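You operate a simulated robot arm through the tools that you are given. There is no shell and no other tool. Be economical: measure what you need, move in short steps, check, and stop when the job is done.

Carry out the task below with a simulated robot arm. There is one attempt and no reset: what you move stays moved.

TASK
Take the steel post from the long beige table top and leave it on the yellow drilled plate. Then take the yellow tape and leave it on the blue drilled plate. Then put the pump oil bottle with the latest date from the long beige table top on the blue lab bench top. Then fetch the purple holder and set it on the top of the yellow-edged plate. Then put the green holder on the optics bench top away on the low shelf of the blue lab bench. Then fetch the red case and set it on the low shelf of the long beige table. Then fetch the blue level and set it on the low shelf of the blue bench. Then fetch the green block and set it on the silver drilled plate. Then push the lower drawer of the grey console shut. Then press the blue reset button three times. Then close the bottom drawer of the blue cabinet. Then put the orange level on the blue bench top away on the optics bench top. Do these in the order given. Set down upright: pump oil bottle, green block.

The check looks at the end state, three seconds after you hand in, the way a careful person would. Anything else that was tipped, shoved, dropped, spilled or broken makes it a failure.

THE ROBOT
A 7-joint arm with a two-finger parallel gripper on a trunk, on a base that drives. Base frame: it is fixed to the floor where the robot stands at the start and does not move with it; the origin is under the middle of the robot, x ahead of it, y to its left, z up; the surface under the hand at the start is at about z = 80. Units: cm, degrees, N and s.
Its first joint turns from -166.0 to 166.0 degrees. Places, roughly: blue drilled plate (8x12x2 cm) [40, -50, 80]; blue lab bench top [-110, 10, 90]; blue level [300, 650, 75]; blue reset button [50, 610, 80]; bottom drawer of the blue cabinet [180, 420, 20]; green block [250, 625, 75]; green holder [-75, 100, 75]; low shelf of the blue bench [300, 680, 30]; low shelf of the blue lab bench [-110, 10, 40]; low shelf of the long beige table [50, -60, 20]; lower drawer of the grey console [70, 610, 50]; optics bench top [-80, 140, 80]; orange level (9x3x3 cm) [300, 630, 80]; pump oil bottle [50, -25, 75]; purple holder [-125, 0, 50]; red case [-50, 175, 25]; silver drilled plate (8x12x2 cm) [300, 680, 80]; steel post (5x5x13 cm) [90, 0, 80]; top of the yellow-edged plate (30x20 cm) [54, -14, 80]; yellow drilled plate (8x12x2 cm) [60, -30, 80]; yellow tape (7x7x2 cm) [60, 0, 80]. Payload 3.43 kg.
The tool frame sits at the grasp point between the pads (the TCP): z along the fingers, y along the line on which they close. The tips reach 3 cm beyond it. Largest opening 9.4 cm; finger width 2.8, thickness 1; the body of the gripper, 5 by 9.6 cm, starts 5.5 cm behind the TCP.
Orientation is that of the tool frame in the base frame, as [roll, pitch, yaw] about the fixed x, y, z axes, in that order (R = Rz(yaw) Ry(pitch) Rx(roll)). With the fingers straight down and closing along the base's y, the tool's x points along the base's -x, its y along +y and its z along -z.

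THE INTERFACE
- The arm moves only by the tool apply_moves. Its argument "targets" is a list of rows, each a list of 6 numbers: the shift along the tool's x, y, z in cm, then the turn, a rotation vector about the tool's x, y, z in degrees. In form: [[tx, ty, tz, ax, ay, az], ...]. A call has 1 to 20 rows; each row shifts and turns the commanded pose from where the row before left it, along the tool's axes as they then stand. "gripper" is the gripper command, from -1 (shut) to 1 (fully open), values between in proportion, set as the call begins (left out, the last holds). A row lasts 0.2 s, in which the tool goes at most 5 cm and 8.6 degrees; a call with a longer step from one row to the next is refused whole, and so is a gripper value outside its range. Where a pose cannot be reached the arm comes as near as it can. A force on the tool above 40 N (or 10 N above the force at the start of the call, whichever is more), or a blocked arm, ends the call early, and 0.2 s more pass. The fingers move at their own pace (about 4.5 cm/s each) and stop on an object; they squeeze with about 23 N. The grip force told is the motor's: it shows also when the fingers shut on nothing. Time passes only in rows, and 0.2 s behind the last, so rows that do not move let the fingers close. It gives the time, the measured TCP pose, the force on the tool (base axes), the opening and the grip force at its end, in the units of the frame above (readings bear some noise), with the torque about the TCP (base axes, N m) and any sound that the robot's microphone picked up.
- Cameras (640 x 400 px; columns grow to the right, rows downward): "scene" is now at [41.86, 11.86, 95.39]; the picture's right is [-1.00, 0.05, 0.00], its down [0.02, 0.32, -0.95] and it looks along [-0.05, -0.95, -0.32] (base axes); focal length 214 px, centre (320, 200). "wrist" rides on the gripper at [7.6, 1.4, -10.3] in the tool frame; the picture's right is [-0.18, 0.98, 0.00], its down [-0.75, -0.14, -0.64] and it looks along [-0.63, -0.12, 0.77] (tool axes); focal length 243 px, centre (320, 200).
- capture(camera): a new picture of that camera. The clock stands still meanwhile.
- raise_lower(by): slides the trunk up (or, below 0, down) by that many cm; the arm and the scene camera ride with it, the base frame stays. It gives what a move gives, with no picture.
- drive_base(legs): drives the robot by 1 to 6 legs, each [ahead, left, turn to the left] in cm, cm and degrees, along the robot's own axes; the way and the turn of a leg run together, so that a leg with both is an arc; at most 150 cm and 180 degrees a leg. The arm and the cameras ride along, it lands a little off, and it stops where it bumps. It gives what a move gives.
- aim_head(pan, tilt): turns the head with the scene camera to pan (to the left, within 103 degrees either way) and tilt (down, from -29 to 69), counted from straight ahead of the robot. It gives what a move gives.
- probe_pixels(camera, pixels): for up to 12 pixels [column, row] of the newest picture of that camera ("zoom" is the newest enlarged one), the place [x, y, z] in the base frame of the surface seen there, good to about 0.2 cm. The clock stands still meanwhile.
- zoom(camera, box): a new picture of the part [left, top, right, bottom] of that camera's present view, enlarged. The clock stands still meanwhile.
- finish_job(): hands the job in; it is judged then, once.

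Go step by step. Measure first, check grasps and placings, and put right what went wrong. The budget is 357 turns and 296 pictures, counting those below and the enlarged ones. Unless the task says otherwise, let go and move clear before handing in, and close with one line.

The tools are called after ">>>" as name(argument=value, ...) on one line, values as JSON. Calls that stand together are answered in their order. apply_moves: Moves the arm, as the interface text tells. Its arguments: {"type":"object","properties":{"targets":{"type":"array","items":{"type":"array","items":{"type":"number"}}},"gripper":{"type":"number"}},"required":["targets"]} The other tools are called the same way: raise_lower (by) slides the trunk up or down; drive_base (legs) drives the base; aim_head (pan, tilt) turns the head that bears the scene camera; capture (camera) takes a picture; probe_pixels (camera, pixels) gives the place of the surface under pixels of a picture; zoom (camera, box) takes an enlarged picture of a part of a camera's view; finish_job () hands the job in.

At the start:

```text
t: 0.0
position: [46.31, -51.81, 104.92]
orientation: [-180.0, 0.1, -180.0]
contact_force: [0.4, -0.5, 0.6]
torque: [0.03, -0.01, 0.01]
width: 9.37
gripper_force: 0.1
trunk travel left (down, up): [-2.5, 46.5]
robot x, y, heading: [-0.28, 0.05, 0.1]
head pan, tilt: [-93.0, 18.5]
```

scene: 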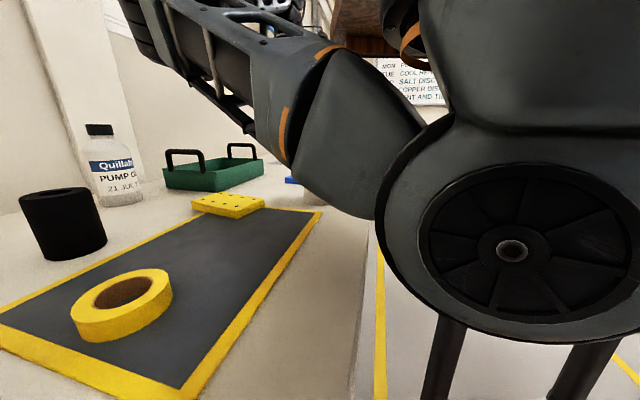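
wrist: 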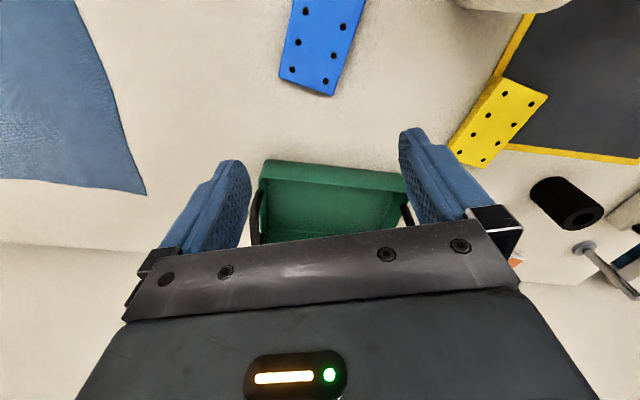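

The pictures show the beige table to the robot's right, with the tape, yellow plate and bottle on it. I'll look round with the head first.

>>> aim_head(pan=-45, tilt=30)

>>> capture(camera="scene")

```text
t: 1.2
position: [46.34, -51.77, 105.09]
orientation: [180.0, 0.0, -179.9]
contact_force: [0.7, 0.2, 0.4]
torque: [0.01, 0.01, 0.0]
width: 9.39
gripper_force: 0.2
trunk travel left (down, up): [-2.5, 46.5]
robot x, y, heading: [0.25, -0.61, 0.0]
head pan, tilt: [-45.0, 30.0]
```

```text
293 pictures are left
```

scene: 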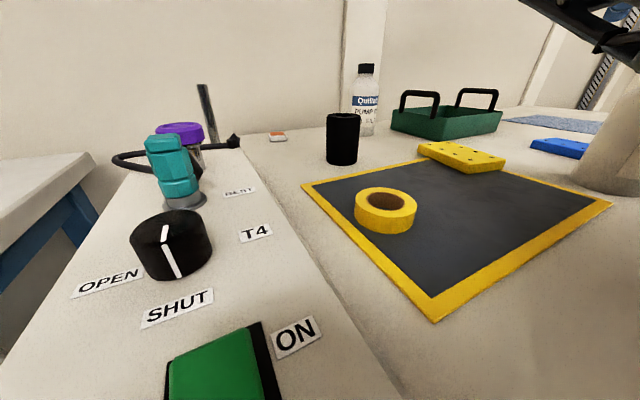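

I see tape at (385,210), yellow plate (460,155), a bottle, and something post-like at (205,115). I'll probe them.

>>> probe_pixels(camera="scene", pixels=[[205, 115], [342, 140], [366, 100], [386, 200], [460, 155], [173, 150], [180, 130], [172, 230], [445, 120], [560, 147], [277, 134], [345, 280]])

>>> zoom(camera="scene", box=[80, 40, 400, 240])

>>> aim_head(pan=0, tilt=30)

>>> capture(camera="scene")

```text
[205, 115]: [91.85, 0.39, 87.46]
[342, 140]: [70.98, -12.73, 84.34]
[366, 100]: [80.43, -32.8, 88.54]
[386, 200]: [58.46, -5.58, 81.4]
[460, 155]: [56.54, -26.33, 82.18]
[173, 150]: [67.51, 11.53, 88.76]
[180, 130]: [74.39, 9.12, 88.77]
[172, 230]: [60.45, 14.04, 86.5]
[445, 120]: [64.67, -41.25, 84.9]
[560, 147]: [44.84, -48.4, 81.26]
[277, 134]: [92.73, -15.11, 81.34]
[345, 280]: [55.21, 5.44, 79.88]
```

```text
2.00 times, centred on (240, 140) of scene
```

zoom: 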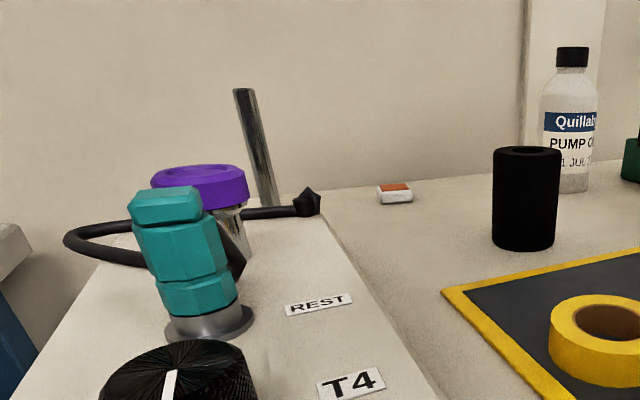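

```text
t: 2.3
position: [46.4, -51.88, 105.07]
orientation: [179.9, 0.0, 180.0]
contact_force: [-0.3, 0.2, -0.1]
torque: [-0.02, -0.04, -0.03]
width: 9.37
gripper_force: 0.2
trunk travel left (down, up): [-2.5, 46.5]
robot x, y, heading: [0.19, 0.07, 0.0]
head pan, tilt: [0.0, 30.0]
```

```text
291 pictures are left
```

scene: 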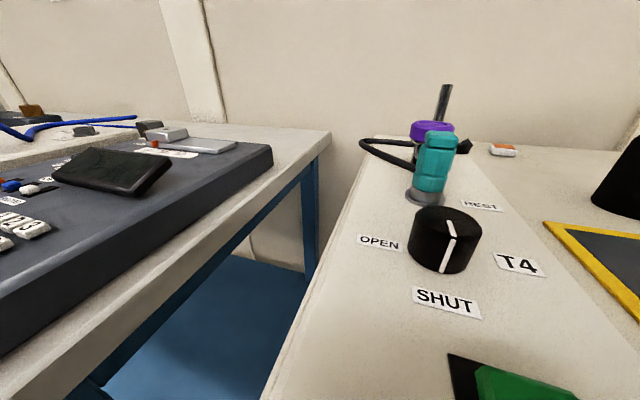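

The post shaft is at about (91,0). Its base is hidden behind the cable, so I'll swing the arm high over there and look with the wrist camera.

>>> apply_moves(targets=[[-2.2, 3.8, 0, 0, 0, 0], [-2.2, 3.8, 0, 0, 0, 0], [-2.2, 3.8, 0, 0, 0, 0], [-2.2, 3.8, 0, 0, 0, 0], [-2.2, 3.8, 0, 0, 0, 0], [-2.2, 3.8, 0, 0, 0, 0], [-2.2, 3.8, 0, 0, 0, 0], [-2.2, 3.8, 0, 0, 0, 0], [-2.2, 3.8, 0, 0, 0, 0], [-2.2, 3.8, 0, 0, 0, 0], [-2.2, 3.8, 0, 0, 0, 0]], gripper=1)

>>> capture(camera="wrist")

```text
t: 4.7
position: [70.34, -10.86, 105.11]
orientation: [179.8, 0.2, 178.8]
contact_force: [1.0, 0.0, 0.2]
torque: [-0.01, 0.01, 0.0]
width: 9.39
gripper_force: 0.2
trunk travel left (down, up): [-2.5, 46.5]
robot x, y, heading: [-0.08, -0.32, -0.1]
head pan, tilt: [0.0, 30.0]
```

```text
290 pictures are left
```

wrist: 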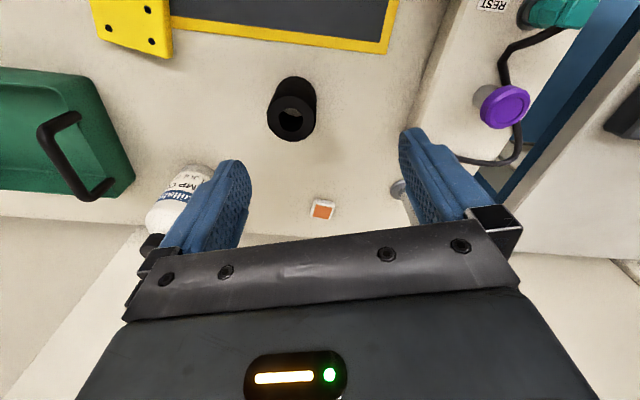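

The post's base shows at (398,190), partly behind the right finger. I'll go above it.

>>> apply_moves(targets=[[-3, 2.2, 0, 0, 0, 0], [-3, 2.2, 0, 0, 0, 0], [-3, 2.2, 0, 0, 0, 0], [-3, 2.2, 0, 0, 0, 0], [-3, 2.2, 0, 0, 0, 0], [-3, 1, 0, 0, 0, 0]])

>>> capture(camera="wrist")

```text
t: 6.1
position: [88.55, 2.37, 104.94]
orientation: [179.9, -0.1, -179.8]
contact_force: [0.3, 0.1, 1.0]
torque: [-0.02, -0.01, 0.0]
width: 9.37
gripper_force: 0.0
trunk travel left (down, up): [-2.5, 46.5]
robot x, y, heading: [-0.04, 0.14, -0.1]
head pan, tilt: [0.0, 30.0]
```

```text
289 pictures are left
```

wrist: 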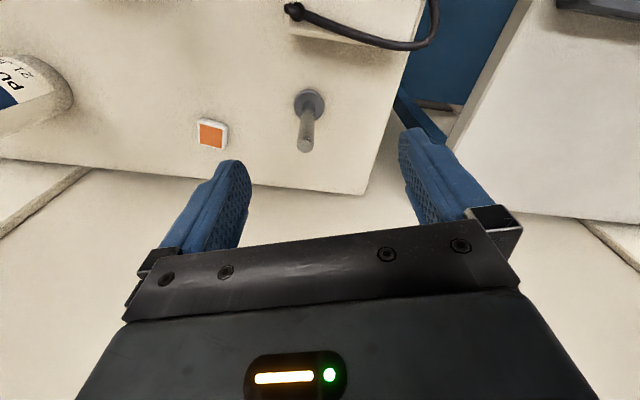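

The post stands free at (308,105), with a round base and a thin shaft. I'll probe it.

>>> probe_pixels(camera="wrist", pixels=[[305, 144], [307, 120], [298, 101], [322, 104], [309, 92], [295, 12], [360, 150]])

>>> zoom(camera="wrist", box=[240, 60, 400, 160])

```text
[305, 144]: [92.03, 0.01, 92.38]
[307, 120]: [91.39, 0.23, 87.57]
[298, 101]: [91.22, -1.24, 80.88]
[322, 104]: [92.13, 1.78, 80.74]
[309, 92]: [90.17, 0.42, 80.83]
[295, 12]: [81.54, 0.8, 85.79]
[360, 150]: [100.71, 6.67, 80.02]
```

```text
4.00 times, centred on (320, 110) of wrist
```

zoom: 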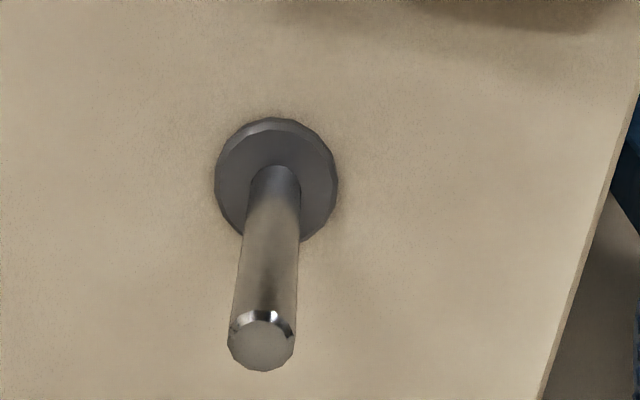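

Shaft axis is about (91.9, 0.2) with the top at 93. I'll descend to z 89 and grip.

>>> apply_moves(targets=[[-3.35, -2.2, 0, 0, 0, 0], [0, 0, 4, 0, 0, 0], [0, 0, 4, 0, 0, 0], [0, 0, 4, 0, 0, 0], [0, 0, 4, 0, 0, 0], [0, 0, 0, 0, 0, 0]])

>>> capture(camera="wrist")

```text
t: 7.5
position: [92.0, -0.5, 89.38]
orientation: [179.9, 0.1, 179.8]
contact_force: [-0.3, -0.2, -0.5]
torque: [-0.03, -0.01, 0.03]
width: 9.39
gripper_force: 0.0
trunk travel left (down, up): [-2.5, 46.5]
robot x, y, heading: [0.42, -0.07, 0.1]
head pan, tilt: [0.0, 30.0]
```

```text
287 pictures are left
```

wrist: 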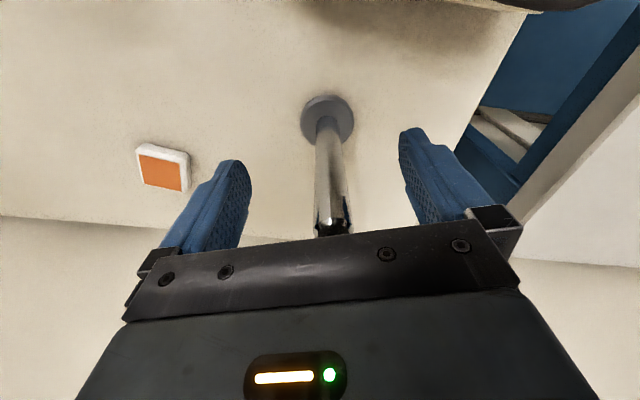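

The shaft is at col 330, 0.5 cm off centre, so I'll correct and close.

>>> apply_moves(targets=[[0, 0.5, 0, 0, 0, 0], [0, 0, 0, 0, 0, 0]])

>>> apply_moves(targets=[[0, 0, 0, 0, 0, 0], [0, 0, 0, 0, 0, 0], [0, 0, 0, 0, 0, 0], [0, 0, 0, 0, 0, 0], [0, 0, 0, 0, 0, 0]], gripper=-1)

>>> apply_moves(targets=[[0, 0, -4, 0, 0, 0], [0, 0, -4, 0, 0, 0], [0, 0, -4, 0, 0, 0], [0, 0, -4, 0, 0, 0]])

>>> capture(camera="wrist")

```text
t: 8.1
position: [91.92, -0.44, 89.09]
orientation: [180.0, 0.0, 179.5]
contact_force: [0.3, 0.6, -0.8]
torque: [0.01, 0.0, 0.02]
width: 9.39
gripper_force: 0.0
trunk travel left (down, up): [-2.5, 46.5]
robot x, y, heading: [0.34, -0.09, -0.2]
head pan, tilt: [0.0, 30.0]
```

```text
t: 9.3
position: [92.13, -0.45, 89.29]
orientation: [180.0, 0.0, 179.6]
contact_force: [0.7, -0.6, 0.3]
torque: [-0.01, 0.01, 0.03]
width: 1.8
gripper_force: 22.4
trunk travel left (down, up): [-2.5, 46.5]
robot x, y, heading: [-0.19, 0.28, -0.1]
head pan, tilt: [0.0, 30.0]
```

```text
t: 10.3
position: [91.85, 0.31, 105.11]
orientation: [180.0, -0.1, -179.9]
contact_force: [0.1, 0.5, -2.3]
torque: [-0.03, 0.06, 0.01]
width: 1.75
gripper_force: 22.6
trunk travel left (down, up): [-2.5, 46.5]
robot x, y, heading: [-0.26, -0.0, -0.2]
head pan, tilt: [0.0, 30.0]
```

```text
286 pictures are left
```

wrist: 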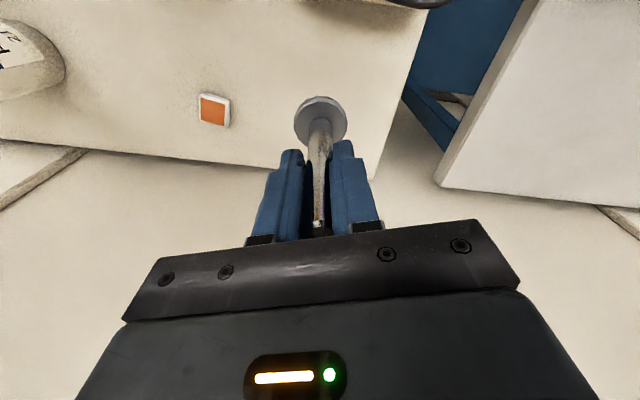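

The post is held (width 1.75). I'll carry it toward the yellow plate and view the plate.

>>> apply_moves(targets=[[3.5, -2.6, 0, 0, 0, 0], [3.5, -2.6, 0, 0, 0, 0], [3.5, -2.6, 0, 0, 0, 0], [3.5, -2.6, 0, 0, 0, 0], [3.5, -2.6, 0, 0, 0, 0], [3.5, -2.6, 0, 0, 0, 0], [3.5, -2.6, 0, 0, 0, 0], [3.5, -2.6, 0, 0, 0, 0], [3.5, -2.6, 0, 0, 0, 0], [3.5, -2.6, 0, 0, 0, 0]])

>>> aim_head(pan=-65, tilt=35)

>>> capture(camera="scene")

>>> capture(camera="wrist")

```text
t: 12.5
position: [56.85, -25.82, 104.85]
orientation: [-179.9, 0.1, -179.9]
contact_force: [-0.2, -0.5, -2.2]
torque: [-0.01, -0.02, -0.05]
width: 1.78
gripper_force: 22.9
trunk travel left (down, up): [-2.5, 46.5]
robot x, y, heading: [0.09, -0.15, -0.0]
head pan, tilt: [0.0, 30.0]
```

```text
t: 13.8
position: [56.89, -25.75, 104.96]
orientation: [-180.0, 0.0, -180.0]
contact_force: [0.6, -0.1, -2.4]
torque: [0.0, 0.0, 0.0]
width: 1.77
gripper_force: 22.9
trunk travel left (down, up): [-2.5, 46.5]
robot x, y, heading: [-0.0, -0.07, 0.1]
head pan, tilt: [-65.0, 35.0]
```

```text
285 pictures are left
```

scene: 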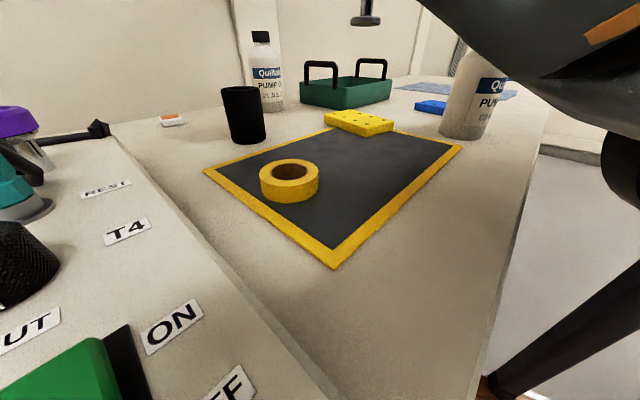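

```text
284 pictures are left
```

wrist: 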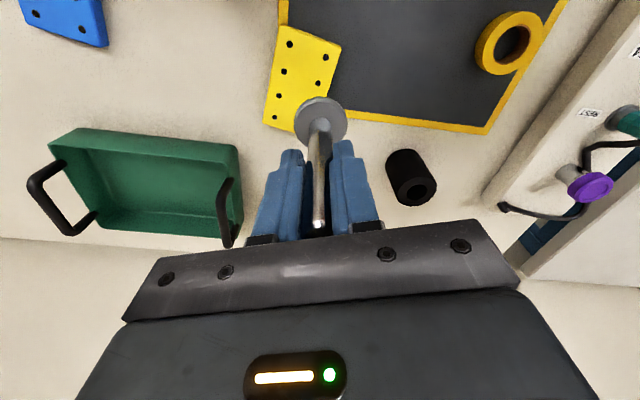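

The plate is at (302,75) in the wrist view. I'll probe its corners.

>>> probe_pixels(camera="wrist", pixels=[[283, 30], [338, 46], [290, 128], [266, 122], [300, 80], [322, 85]])

>>> probe_pixels(camera="scene", pixels=[[326, 118], [345, 111], [392, 124], [372, 134], [360, 122], [340, 118], [264, 40], [470, 100], [430, 106], [290, 180], [335, 268], [460, 148]])

>>> zoom(camera="scene", box=[220, 20, 520, 200])

```text
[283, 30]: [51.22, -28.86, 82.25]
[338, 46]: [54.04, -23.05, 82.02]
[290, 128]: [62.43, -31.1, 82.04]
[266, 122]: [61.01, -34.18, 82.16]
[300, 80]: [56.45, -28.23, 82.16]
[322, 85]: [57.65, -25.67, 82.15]
```

```text
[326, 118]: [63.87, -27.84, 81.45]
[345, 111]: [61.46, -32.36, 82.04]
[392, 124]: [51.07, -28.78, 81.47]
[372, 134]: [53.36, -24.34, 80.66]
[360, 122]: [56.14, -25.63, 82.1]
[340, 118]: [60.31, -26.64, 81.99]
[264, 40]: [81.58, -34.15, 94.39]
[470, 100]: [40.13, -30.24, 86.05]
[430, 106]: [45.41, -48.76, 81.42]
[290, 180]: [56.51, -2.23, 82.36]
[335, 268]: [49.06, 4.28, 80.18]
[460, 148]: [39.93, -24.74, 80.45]
```

```text
2.13 times, centred on (370, 110) of scene
```

zoom: 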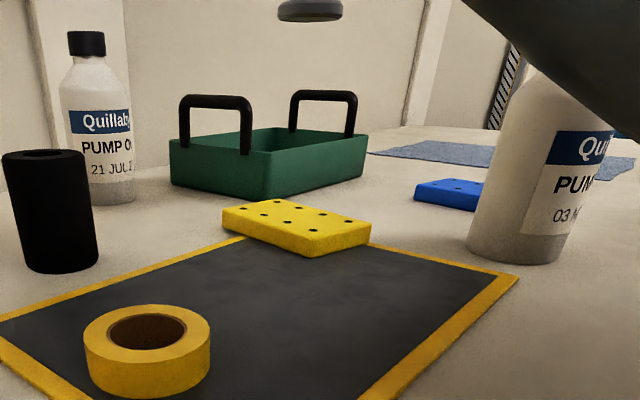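

The plate's centre is about (57.4,-28.5). The forearm passes close to the near bottle at (40,-30), so I'll probe that clearance before lowering.

>>> probe_pixels(camera="scene", pixels=[[490, 72], [510, 85], [500, 60], [460, 35], [540, 90], [600, 120], [430, 5], [372, 12], [620, 80], [560, 60]])

>>> aim_head(pan=-85, tilt=5)

>>> capture(camera="scene")

```text
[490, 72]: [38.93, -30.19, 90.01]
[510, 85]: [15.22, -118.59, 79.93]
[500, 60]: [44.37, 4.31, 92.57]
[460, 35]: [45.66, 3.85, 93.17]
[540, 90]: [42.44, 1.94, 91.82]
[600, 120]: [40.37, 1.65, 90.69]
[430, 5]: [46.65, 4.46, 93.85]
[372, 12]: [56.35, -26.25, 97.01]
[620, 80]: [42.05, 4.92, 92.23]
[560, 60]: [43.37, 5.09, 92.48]
```

```text
t: 14.8
position: [56.84, -25.83, 104.9]
orientation: [180.0, 0.1, 180.0]
contact_force: [-0.1, 0.3, -1.8]
torque: [0.0, -0.02, -0.02]
width: 1.74
gripper_force: 22.9
trunk travel left (down, up): [-2.5, 46.5]
robot x, y, heading: [0.21, -0.23, -0.2]
head pan, tilt: [-85.0, 5.0]
```

```text
282 pictures are left
```

scene: 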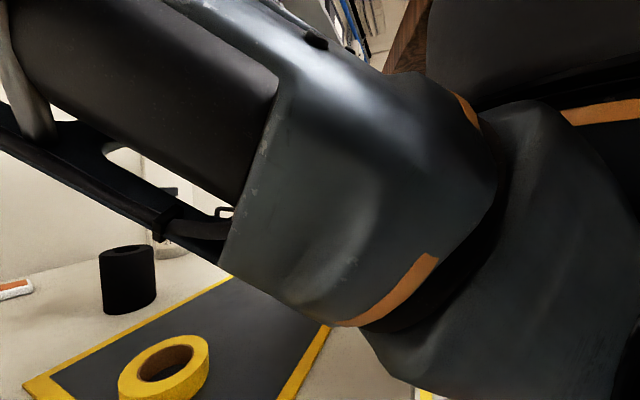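

The bottle is hidden here, so I'll probe the arm links to get their positions.

>>> probe_pixels(camera="scene", pixels=[[330, 310], [240, 250], [160, 215], [60, 160], [100, 80], [250, 120], [300, 100], [470, 260], [30, 60], [420, 380], [200, 30], [400, 80]])

```text
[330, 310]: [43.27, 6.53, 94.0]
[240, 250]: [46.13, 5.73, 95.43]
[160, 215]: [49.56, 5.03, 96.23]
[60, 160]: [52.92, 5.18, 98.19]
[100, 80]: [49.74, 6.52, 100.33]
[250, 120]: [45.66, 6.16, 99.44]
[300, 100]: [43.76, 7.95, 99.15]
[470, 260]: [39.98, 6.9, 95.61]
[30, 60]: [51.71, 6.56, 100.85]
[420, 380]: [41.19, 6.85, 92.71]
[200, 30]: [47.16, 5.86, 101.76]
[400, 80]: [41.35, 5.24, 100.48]
```

The elbow rides low (z≈93) near the table, so I'll raise the trunk for clearance before lowering the arm.

>>> raise_lower(by=18)

>>> apply_moves(targets=[[0, -2.5, 4, 0, 0, 0], [0, 0, 4, 0, 0, 0], [0, 0, 4, 0, 0, 0], [0, 0, 4, 0, 0, 0], [0, 0, 0, 0, 0, 0]])

>>> aim_head(pan=-65, tilt=45)

>>> capture(camera="scene")

```text
t: 16.8
position: [56.78, -25.67, 122.79]
orientation: [180.0, 0.0, -180.0]
contact_force: [0.3, -1.1, -1.9]
torque: [0.0, 0.03, 0.01]
width: 1.76
gripper_force: 23.1
trunk travel left (down, up): [-20.5, 28.5]
robot x, y, heading: [-0.33, -0.11, -0.2]
head pan, tilt: [-85.0, 5.0]
```

```text
t: 18.0
position: [56.64, -28.33, 106.91]
orientation: [180.0, 0.0, -180.0]
contact_force: [-0.5, 0.7, -1.7]
torque: [0.01, -0.01, 0.01]
width: 1.78
gripper_force: 22.5
trunk travel left (down, up): [-20.5, 28.5]
robot x, y, heading: [0.13, -0.17, 0.0]
head pan, tilt: [-85.0, 5.0]
```

```text
t: 19.1
position: [56.66, -28.33, 106.82]
orientation: [-180.0, -0.1, -179.9]
contact_force: [0.4, 0.5, -1.5]
torque: [-0.01, 0.04, 0.02]
width: 1.77
gripper_force: 23.2
trunk travel left (down, up): [-20.5, 28.5]
robot x, y, heading: [0.05, 0.1, 0.0]
head pan, tilt: [-65.0, 45.0]
```

```text
281 pictures are left
```

scene: 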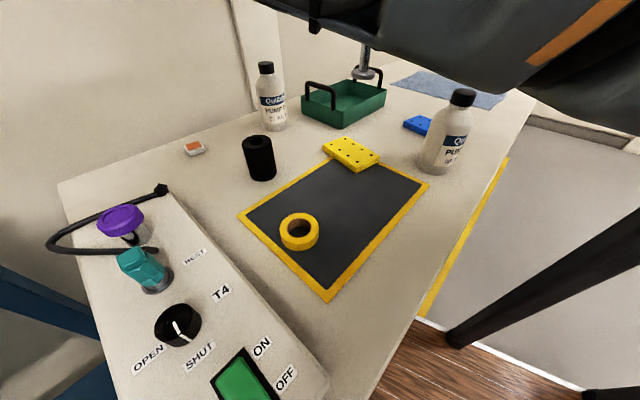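

Now there is clearance with the higher trunk. I'll lower the post over the plate and check.

>>> apply_moves(targets=[[-0.7, 0, 3, 0, 0, 0], [0, 0, 4, 0, 0, 0], [0, 0, 4, 0, 0, 0], [0, 0, 2.5, 0, 0, 0], [0, 0, 0, 0, 0, 0]])

>>> capture(camera="wrist")

>>> capture(camera="scene")

```text
t: 20.3
position: [57.72, -28.23, 93.34]
orientation: [-180.0, 0.1, -180.0]
contact_force: [-0.5, 0.8, -1.5]
torque: [-0.02, -0.02, 0.0]
width: 1.76
gripper_force: 23.2
trunk travel left (down, up): [-20.5, 28.5]
robot x, y, heading: [-0.2, -0.19, -0.2]
head pan, tilt: [-65.0, 45.0]
```

```text
280 pictures are left
```

wrist: 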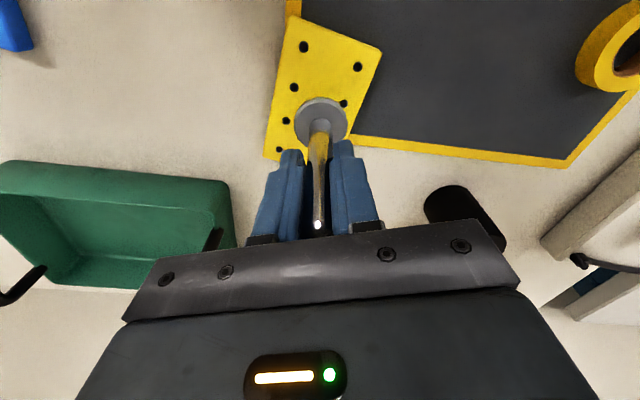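

```text
279 pictures are left
```

scene: 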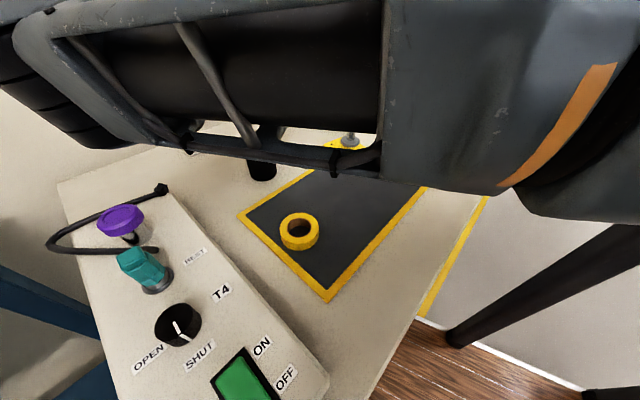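

The base is centred over the plate (base (320,117), plate centre ≈(322,101)). I'll lower until contact.

>>> apply_moves(targets=[[0.2, 0, 0.9, 0, 0, 0], [0, 0, 0.6, 0, 0, 0], [0, 0, 0.4, 0, 0, 0], [0, 0, 0, 0, 0, 0]])

>>> capture(camera="wrist")

```text
t: 21.3
position: [57.3, -28.33, 91.56]
orientation: [180.0, 0.0, -179.9]
contact_force: [0.7, 0.1, -2.0]
torque: [0.03, 0.0, 0.0]
width: 1.76
gripper_force: 23.6
trunk travel left (down, up): [-20.5, 28.5]
robot x, y, heading: [-0.02, -0.0, 0.2]
head pan, tilt: [-65.0, 45.0]
```

```text
278 pictures are left
```

wrist: 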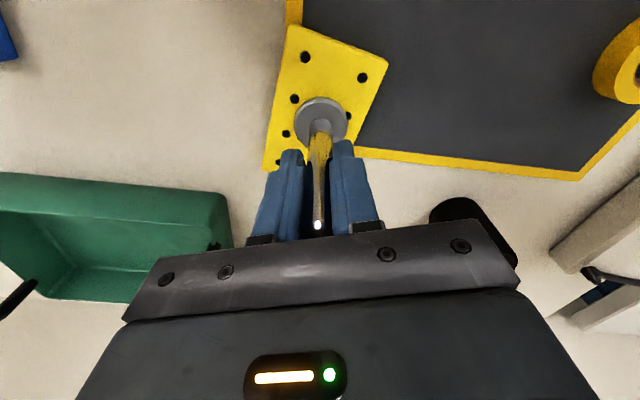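

Not yet in contact. I'll lower in small steps.

>>> apply_moves(targets=[[0, 0.2, 0.2, 0, 0, 0], [0, 0, 0.2, 0, 0, 0], [0, 0, 0, 0, 0, 0]])

```text
t: 22.1
position: [57.22, -28.07, 91.03]
orientation: [-180.0, 0.1, 180.0]
contact_force: [1.4, -7.8, 19.3]
torque: [-0.51, -0.1, -0.01]
width: 1.78
gripper_force: 22.9
trunk travel left (down, up): [-20.5, 28.5]
robot x, y, heading: [-0.21, 0.35, 0.0]
head pan, tilt: [-65.0, 45.0]
```

Contact is made (19 N). I'll back off slightly, release and lift.

>>> apply_moves(targets=[[0, 0, -0.15, 0, 0, 0], [0, 0, 0, 0, 0, 0]])

>>> apply_moves(targets=[[0, 0, 0, 0, 0, 0], [0, 0, 0, 0, 0, 0], [0, 0, 0, 0, 0, 0], [0, 0, 0, 0, 0, 0]], gripper=0.2)

>>> apply_moves(targets=[[0, 0, -3, 0, 0, 0], [0, 0, -4, 0, 0, 0], [0, 0, -4, 0, 0, 0], [0, 0, -4, 0, 0, 0]])

>>> capture(camera="wrist")

>>> capture(camera="scene")

```text
t: 22.7
position: [57.35, -28.02, 91.12]
orientation: [180.0, -0.2, 179.9]
contact_force: [0.6, 0.2, -2.6]
torque: [-0.04, 0.02, -0.01]
width: 1.76
gripper_force: 23.4
trunk travel left (down, up): [-20.5, 28.5]
robot x, y, heading: [-0.1, 0.17, -0.1]
head pan, tilt: [-65.0, 45.0]
```

```text
t: 23.7
position: [57.22, -28.09, 91.16]
orientation: [-179.9, 0.0, -179.9]
contact_force: [-0.1, 0.1, -0.5]
torque: [0.01, -0.02, -0.02]
width: 5.64
gripper_force: 0.0
trunk travel left (down, up): [-20.5, 28.5]
robot x, y, heading: [-0.08, 0.4, 0.0]
head pan, tilt: [-65.0, 45.0]
```

```text
t: 24.7
position: [57.27, -27.97, 106.31]
orientation: [-179.9, -0.1, 180.0]
contact_force: [-0.2, 0.1, -0.8]
torque: [0.01, 0.01, 0.01]
width: 5.64
gripper_force: 0.1
trunk travel left (down, up): [-20.5, 28.5]
robot x, y, heading: [0.15, 0.25, 0.1]
head pan, tilt: [-65.0, 45.0]
```

```text
277 pictures are left
```

wrist: 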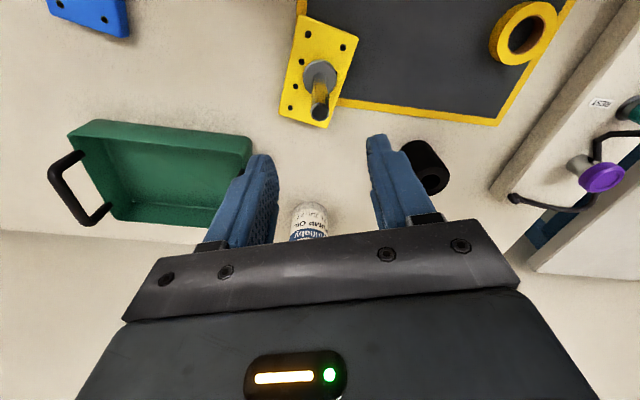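

```text
276 pictures are left
```

scene: 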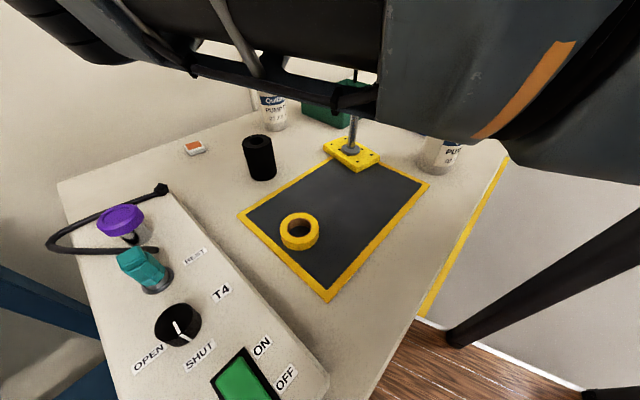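

The post stands on the plate. Next is the tape, so I'll probe its rim and the panel box edge nearby.

>>> probe_pixels(camera="scene", pixels=[[284, 226], [317, 228], [300, 214], [299, 241], [240, 265], [260, 300], [230, 240], [300, 350], [442, 165], [365, 45]])

>>> probe_pixels(camera="wrist", pixels=[[492, 32], [556, 20], [530, 5], [508, 62], [497, 35], [540, 45], [505, 180], [570, 85]])

```text
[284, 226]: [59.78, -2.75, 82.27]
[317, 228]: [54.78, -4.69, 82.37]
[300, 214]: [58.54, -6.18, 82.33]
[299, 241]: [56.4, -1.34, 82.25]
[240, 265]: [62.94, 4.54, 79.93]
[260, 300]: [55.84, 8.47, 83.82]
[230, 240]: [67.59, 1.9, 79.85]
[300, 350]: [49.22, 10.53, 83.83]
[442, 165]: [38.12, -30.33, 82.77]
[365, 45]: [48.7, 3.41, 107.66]
```

```text
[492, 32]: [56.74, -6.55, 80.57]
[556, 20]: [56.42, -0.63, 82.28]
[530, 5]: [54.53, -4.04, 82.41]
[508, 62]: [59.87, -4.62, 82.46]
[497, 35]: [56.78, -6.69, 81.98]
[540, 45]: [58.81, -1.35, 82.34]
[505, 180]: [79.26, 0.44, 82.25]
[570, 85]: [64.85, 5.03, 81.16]
```

The tape centre is about (57.2,-3.7), top 82.4, and the box edge is 9.9 cm off, which leaves room. I'll move above it, open.

>>> apply_moves(targets=[[0, 4, 0, 0, 0, 0], [0, 4, 0, 0, 0, 0], [0, 4, 0, 0, 0, 0], [0, 4, 0, 0, 0, 0], [0, 4, 0, 0, 0, 0], [0, 4.3, 0, 0, 0, 0], [0, 0, 4, 0, 0, 0], [0, 0, 4, 0, 0, 0], [0, 0, 0, 0, 0, 0]], gripper=1)

>>> capture(camera="wrist")

>>> capture(camera="scene")

```text
t: 25.9
position: [54.99, -13.12, 106.25]
orientation: [179.9, -0.3, 167.2]
contact_force: [0.4, -1.1, -0.3]
torque: [-0.02, 0.03, 0.01]
width: 9.41
gripper_force: 0.0
trunk travel left (down, up): [-20.5, 28.5]
robot x, y, heading: [0.28, 0.03, 0.1]
head pan, tilt: [-65.0, 45.0]
stopped in row 6: the arm was blocked; the commanded pose is now the measured one
```

```text
275 pictures are left
```

wrist: 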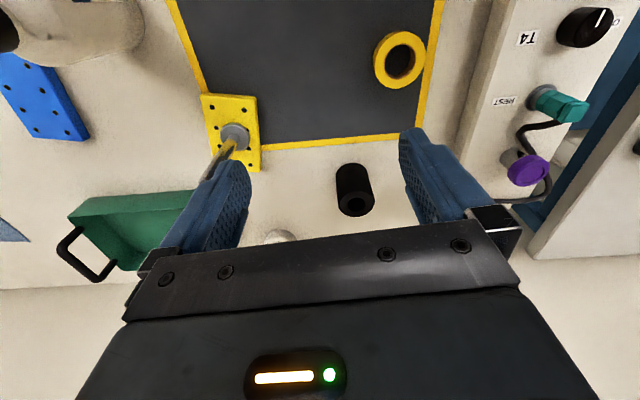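

```text
274 pictures are left
```

scene: 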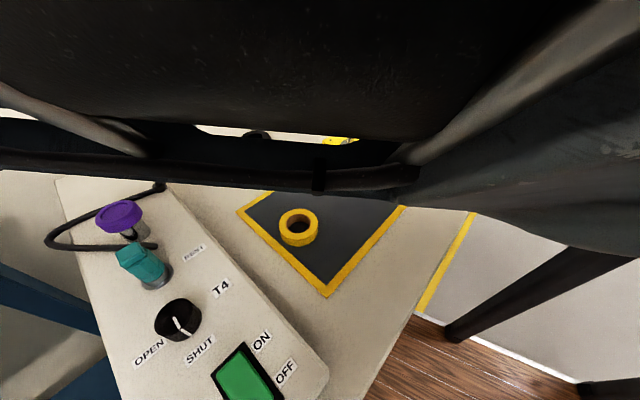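

The arm is blocked with its elbow against the head, because the target is too close. I'll retract the arm to the right, then back the base 20 cm for a better reach.

>>> apply_moves(targets=[[0, -3, 0, 0, 0, 4], [0, -3, 0, 0, 0, 4], [0, -3, -1, 0, 0, 4]])

>>> drive_base(legs=[[-20, 0, 0]])

>>> aim_head(pan=-50, tilt=40)

>>> capture(camera="scene")

```text
t: 26.7
position: [52.35, -21.66, 107.17]
orientation: [-180.0, -0.2, 155.3]
contact_force: [0.8, 0.8, -0.4]
torque: [-0.02, 0.02, 0.0]
width: 9.44
gripper_force: 0.1
trunk travel left (down, up): [-20.5, 28.5]
robot x, y, heading: [0.06, 0.16, -0.2]
head pan, tilt: [-65.0, 45.0]
```

```text
t: 28.4
position: [32.1, -21.58, 107.14]
orientation: [-179.9, -0.2, 155.4]
contact_force: [-0.2, -0.2, 0.5]
torque: [0.01, -0.02, 0.0]
width: 9.39
gripper_force: 0.0
trunk travel left (down, up): [-20.5, 28.5]
robot x, y, heading: [-20.45, 0.08, 0.1]
head pan, tilt: [-65.0, 45.0]
```

```text
t: 29.1
position: [32.14, -21.6, 107.12]
orientation: [180.0, -0.3, 155.4]
contact_force: [0.3, 0.9, -0.2]
torque: [0.0, 0.02, 0.01]
width: 9.4
gripper_force: 0.1
trunk travel left (down, up): [-20.5, 28.5]
robot x, y, heading: [-20.44, -0.3, 0.0]
head pan, tilt: [-50.0, 40.0]
```

```text
273 pictures are left
```

scene: 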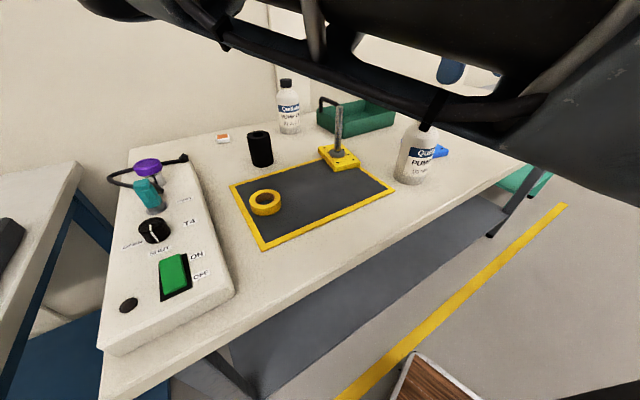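

Clear view. I'll turn the tool yaw back to 180, then go above the tape.

>>> apply_moves(targets=[[0, 0, 0, 0, 0, -8.2], [0, 0, 0, 0, 0, -8.2], [0, 0, 0, 0, 0, -8.2], [-3.1, 2.2, 0, 0, 0, 0], [-3.1, 2.2, 0, 0, 0, 0], [-3.1, 2.2, 0, 0, 0, 0], [-3.1, 2.2, 0, 0, 0, 0], [-3.1, 2.2, 0, 0, 0, 0], [-3.1, 2.2, 0, 0, 0, 0], [-3.1, 2.2, 0, 0, 0, 0], [-3.1, 2.2, 0, 0, 0, 0]])

>>> capture(camera="wrist")

```text
t: 30.7
position: [40.37, -19.15, 107.12]
orientation: [-180.0, -0.3, 170.5]
contact_force: [-0.4, -0.5, 0.4]
torque: [0.0, 0.02, -0.01]
width: 9.36
gripper_force: 0.1
trunk travel left (down, up): [-20.5, 28.5]
robot x, y, heading: [-20.32, 0.01, 0.1]
head pan, tilt: [-50.0, 40.0]
stopped in row 7: the arm was blocked; the commanded pose is now the measured one
```

```text
272 pictures are left
```

wrist: 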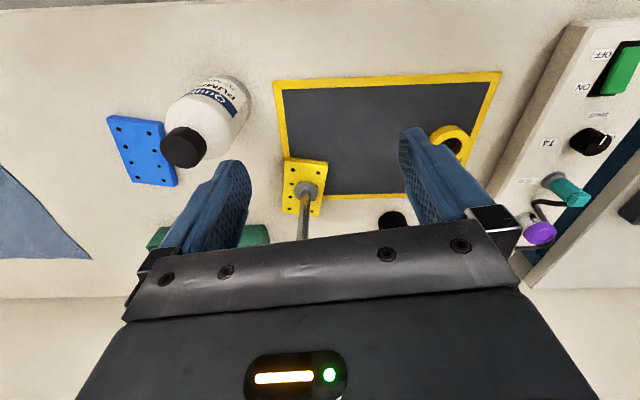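

Blocked again by the folded elbow. I'll extend forward (outward) first, then move sideways.

>>> apply_moves(targets=[[-3.5, -0.4, 0, 0, 0, 0], [-3.5, -0.4, 0, 0, 0, 0], [-3.5, -0.4, 0, 0, 0, 0], [-3.5, -0.4, 0, 0, 0, 0], [-3.5, -0.4, 0, 0, 0, 0], [0, 0, 0, 0, 0, -4], [0, 0, 0, 0, 0, -5.5]])

>>> apply_moves(targets=[[0, 3, 0, 0, 0, 0], [0, 3, 0, 0, 0, 0], [0, 3, 0, 0, 0, 0], [0, 3, 0, 0, 0, 0], [0, 3, 0, 0, 0, 0]])

>>> capture(camera="wrist")

```text
t: 32.3
position: [57.47, -23.67, 107.04]
orientation: [-179.9, -0.3, -179.5]
contact_force: [-1.2, 0.7, -0.2]
torque: [0.02, -0.04, -0.01]
width: 9.39
gripper_force: 0.1
trunk travel left (down, up): [-20.5, 28.5]
robot x, y, heading: [-20.33, -0.08, -0.0]
head pan, tilt: [-50.0, 40.0]
```

```text
t: 33.6
position: [55.66, -15.68, 106.73]
orientation: [179.9, -0.6, 171.5]
contact_force: [-0.5, -0.4, -0.8]
torque: [0.02, 0.0, -0.01]
width: 9.43
gripper_force: 0.0
trunk travel left (down, up): [-20.5, 28.5]
robot x, y, heading: [-20.26, -0.34, -0.2]
head pan, tilt: [-50.0, 40.0]
stopped in row 5: the arm was blocked; the commanded pose is now the measured one
```

```text
271 pictures are left
```

wrist: 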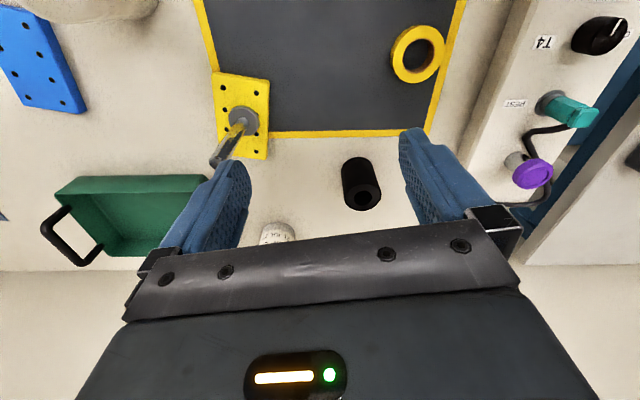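

The head boom sits ahead-left, so the arm works best to the robot's right. I'll swing the arm to the right and then turn the base left, so the tape is about 45° to the right.

>>> apply_moves(targets=[[1.6, -4.1, 0, 0, 0, 0], [1.6, -4.1, 0, 0, 0, 0], [1.6, -4.1, 0, 0, 0, 0], [1.6, -4.1, 0, 0, 0, 0], [1.6, -4.1, 0, 0, 0, 0], [1.6, -4.1, 0, 0, 0, 0], [1.6, -4.1, 0, 0, 0, 0], [1.6, -4.1, 0, 0, 0, 0], [1.6, -4.1, 0, 0, 0, 0], [1.6, -4.1, 0, 0, 0, 0], [0, 0, 0, 0, 0, 8.3], [0, 0, 0, 0, 0, 8.3], [0, 0, 0, 0, 0, 8.3], [0, 0, 0, 0, 0, 8.3]])

>>> drive_base(legs=[[0, 0, 40]])

>>> aim_head(pan=-85, tilt=40)

>>> capture(camera="scene")

>>> capture(camera="wrist")

```text
t: 36.6
position: [34.04, -53.96, 106.82]
orientation: [-179.8, -0.5, 138.5]
contact_force: [-0.2, 0.5, -0.1]
torque: [0.02, 0.0, 0.01]
width: 9.39
gripper_force: 0.1
trunk travel left (down, up): [-20.5, 28.5]
robot x, y, heading: [-20.46, -0.36, 0.1]
head pan, tilt: [-50.0, 40.0]
```

```text
t: 38.9
position: [55.89, -6.16, 106.81]
orientation: [-179.8, -0.4, 178.7]
contact_force: [0.2, 0.3, 0.4]
torque: [0.02, -0.03, 0.0]
width: 9.39
gripper_force: 0.1
trunk travel left (down, up): [-20.5, 28.5]
robot x, y, heading: [-20.35, 0.24, 40.2]
head pan, tilt: [-50.0, 40.0]
```

```text
t: 39.9
position: [55.95, -6.12, 106.87]
orientation: [-179.7, -0.5, 178.8]
contact_force: [-0.2, -0.4, 0.4]
torque: [0.0, -0.02, 0.0]
width: 9.38
gripper_force: 0.0
trunk travel left (down, up): [-20.5, 28.5]
robot x, y, heading: [-20.0, 0.14, 40.3]
head pan, tilt: [-85.0, 40.0]
```

```text
270 pictures are left
```

scene: 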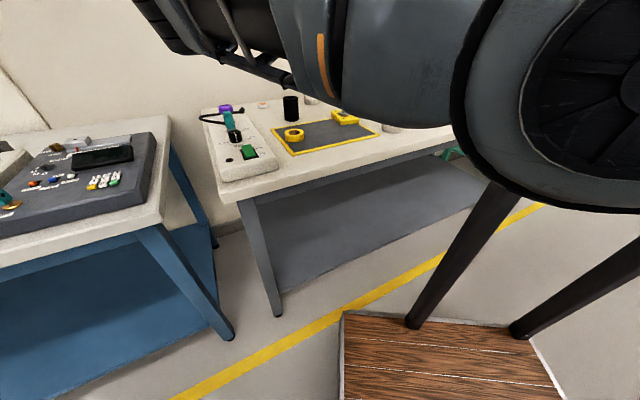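

```text
269 pictures are left
```

wrist: 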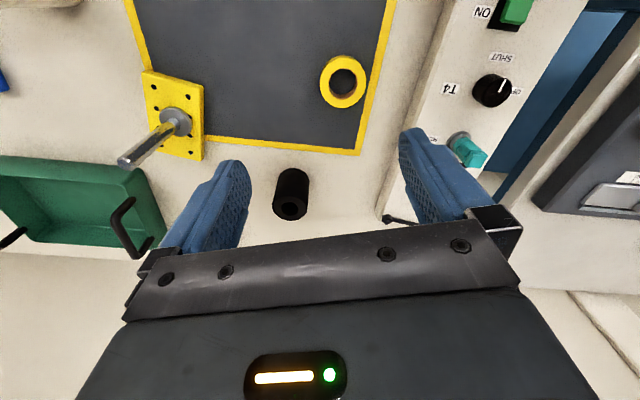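

Good: the tape is at (343,82) in the wrist view and the arm has room. I'll re-probe its rim.

>>> probe_pixels(camera="wrist", pixels=[[324, 82], [365, 82], [344, 58], [344, 105], [360, 220], [385, 150]])

```text
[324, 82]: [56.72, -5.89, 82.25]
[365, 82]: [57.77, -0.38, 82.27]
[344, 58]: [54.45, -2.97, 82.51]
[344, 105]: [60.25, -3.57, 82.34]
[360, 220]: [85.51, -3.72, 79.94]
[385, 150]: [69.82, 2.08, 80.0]
```

Tape centre is ≈(57.3,-3.4). I'll descend to just above it.

>>> apply_moves(targets=[[-1.35, 2.7, 3, 0, 0, -1.2], [0, 0, 4, 0, 0, 0], [0, 0, 4, 0, 0, 0], [0, 0, 4, 0, 0, 0], [0, 0, 4, 0, 0, 0], [0, 0, 0, 0, 0, 0]])

>>> capture(camera="wrist")

```text
t: 41.3
position: [57.13, -3.55, 87.79]
orientation: [-179.8, -0.4, 179.9]
contact_force: [-0.1, 0.6, 0.9]
torque: [0.03, -0.01, 0.01]
width: 9.39
gripper_force: 0.0
trunk travel left (down, up): [-20.5, 28.5]
robot x, y, heading: [-20.19, 0.39, 40.2]
head pan, tilt: [-85.0, 40.0]
```

```text
268 pictures are left
```

wrist: 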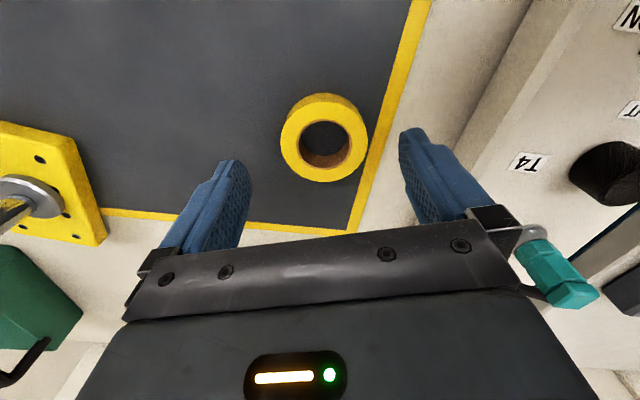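

Aligned (tape at (323,140), where expected). Lower to 83.6 and close.

>>> apply_moves(targets=[[0, 0, 2.2, 0, 0, 0], [0, 0, 2.0, 0, 0, 0], [0, 0, 0, 0, 0, 0]])

>>> apply_moves(targets=[[0, 0, 0, 0, 0, 0], [0, 0, 0, 0, 0, 0], [0, 0, 0, 0, 0, 0], [0, 0, 0, 0, 0, 0]], gripper=-1)

>>> apply_moves(targets=[[0, 0, -4, 0, 0, 0], [0, 0, -4, 0, 0, 0], [0, 0, -4, 0, 0, 0], [0, 0, -4, 0, 0, 0], [0, 0, -4, 0, 0, 0], [0, 0, -2, 0, 0, 0]])

>>> capture(camera="wrist")

```text
t: 42.1
position: [57.19, -3.51, 83.66]
orientation: [-179.8, -0.5, -180.0]
contact_force: [0.3, -0.1, 0.7]
torque: [0.02, 0.01, 0.0]
width: 9.41
gripper_force: 0.1
trunk travel left (down, up): [-20.5, 28.5]
robot x, y, heading: [-20.08, -0.23, 40.0]
head pan, tilt: [-85.0, 40.0]
```

```text
t: 43.1
position: [57.13, -3.57, 83.59]
orientation: [-179.9, -0.5, 179.9]
contact_force: [0.3, 0.5, 0.6]
torque: [0.06, -0.01, 0.0]
width: 6.5
gripper_force: 22.9
trunk travel left (down, up): [-20.5, 28.5]
robot x, y, heading: [-20.3, 0.2, 40.4]
head pan, tilt: [-85.0, 40.0]
```

```text
t: 44.5
position: [57.4, -3.47, 105.72]
orientation: [-179.9, -0.5, -180.0]
contact_force: [-0.1, 0.1, -0.5]
torque: [0.0, 0.06, 0.01]
width: 6.52
gripper_force: 23.0
trunk travel left (down, up): [-20.5, 28.5]
robot x, y, heading: [-20.09, 0.46, 40.2]
head pan, tilt: [-85.0, 40.0]
```

```text
267 pictures are left
```

wrist: 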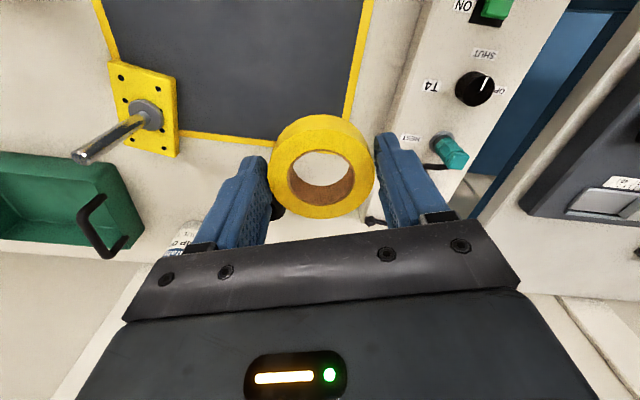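

Tape held (6.5 cm). I'll carry it toward the blue plate at ≈(45,-48).

>>> apply_moves(targets=[[0.9, -3.75, -0.3, 0, 0, 0], [0.9, -3.75, -0.3, 0, 0, 0], [0.9, -3.75, 0, 0, 0, 0], [0.9, -3.75, 0, 0, 0, 0], [0.9, -3.75, 0, 0, 0, 0], [0.9, -3.75, 0, 0, 0, 0], [0.9, -3.75, 0, 0, 0, 0], [0.9, -3.75, 0, 0, 0, 0], [0.9, -3.75, 0, 0, 0, 0], [0.9, -3.75, 0, 0, 0, 0], [0.9, -3.75, 0, 0, 0, 0], [0.9, -3.75, 0, 0, 0, 0]])

>>> capture(camera="wrist")

```text
t: 47.1
position: [44.42, -42.06, 105.82]
orientation: [-179.8, -0.5, -179.9]
contact_force: [-0.1, 0.7, 0.9]
torque: [-0.01, -0.01, -0.02]
width: 6.54
gripper_force: 23.1
out of reach, approached as far as the arm can: row 10, 11, 12
trunk travel left (down, up): [-20.5, 28.5]
robot x, y, heading: [-20.01, -0.48, 40.2]
head pan, tilt: [-85.0, 40.0]
```

```text
266 pictures are left
```

wrist: 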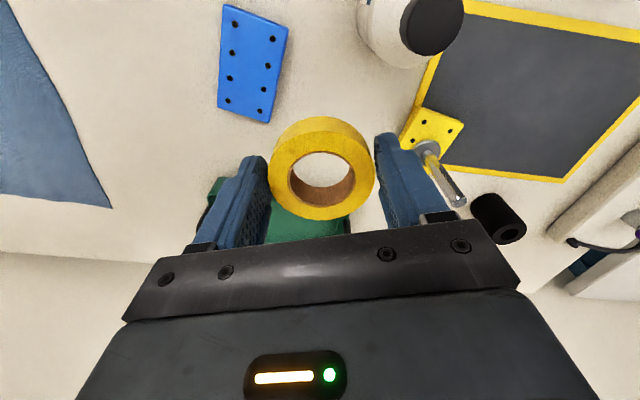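

Out of reach in this wrist configuration. I'll turn the base right by 22° so the plate sits at a better bearing.

>>> drive_base(legs=[[0, 0, -22]])

>>> capture(camera="wrist")

```text
t: 48.6
position: [23.87, -63.14, 105.9]
orientation: [-179.8, -0.5, 158.1]
contact_force: [0.2, 0.1, -0.4]
torque: [0.01, -0.03, 0.02]
width: 6.54
gripper_force: 23.0
trunk travel left (down, up): [-20.5, 28.5]
robot x, y, heading: [-20.24, -0.16, 18.1]
head pan, tilt: [-85.0, 40.0]
```

```text
265 pictures are left
```

wrist: 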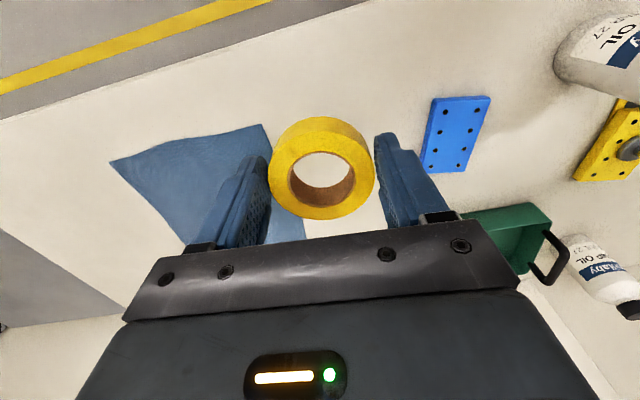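

The blue plate is at (457,133). I'll probe its corners.

>>> probe_pixels(camera="wrist", pixels=[[437, 100], [487, 98], [425, 165], [460, 170], [455, 135], [600, 50], [615, 280]])

```text
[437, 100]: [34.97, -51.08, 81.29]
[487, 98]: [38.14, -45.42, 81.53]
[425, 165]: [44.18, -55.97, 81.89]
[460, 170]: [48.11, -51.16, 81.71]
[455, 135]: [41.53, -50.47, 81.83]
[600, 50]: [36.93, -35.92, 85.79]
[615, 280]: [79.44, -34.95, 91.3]
```

Plate centre ≈(41.3,-50.8), top 81.9. Moving above it and partway down.

>>> apply_moves(targets=[[-2.32, 3.58, 0, 0, 0, 0], [-2.32, 3.58, 0, 0, 0, 0], [-2.32, 3.58, 0, 0, 0, 0], [-2.32, 3.58, 0, 0, 0, 0], [-2.32, 3.58, 0, 0, 0, 0], [0, 0, 4, 0, 0, 0], [0, 0, 4, 0, 0, 0], [0, 0, 4, 0, 0, 0], [0, 0, 4, 0, 0, 0], [0, 0, 0, 0, 0, 0]])

>>> capture(camera="wrist")

```text
t: 50.8
position: [40.99, -50.63, 89.62]
orientation: [-179.8, -0.5, 158.2]
contact_force: [-0.3, -0.8, -0.5]
torque: [0.02, -0.04, 0.0]
width: 6.52
gripper_force: 23.1
trunk travel left (down, up): [-20.5, 28.5]
robot x, y, heading: [-19.91, 0.16, 18.3]
head pan, tilt: [-85.0, 40.0]
```

```text
264 pictures are left
```

wrist: 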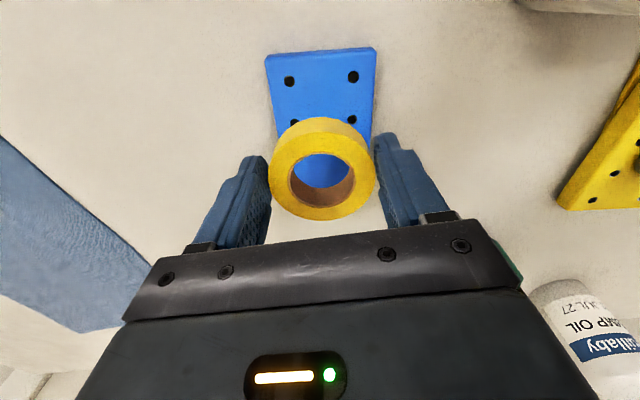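

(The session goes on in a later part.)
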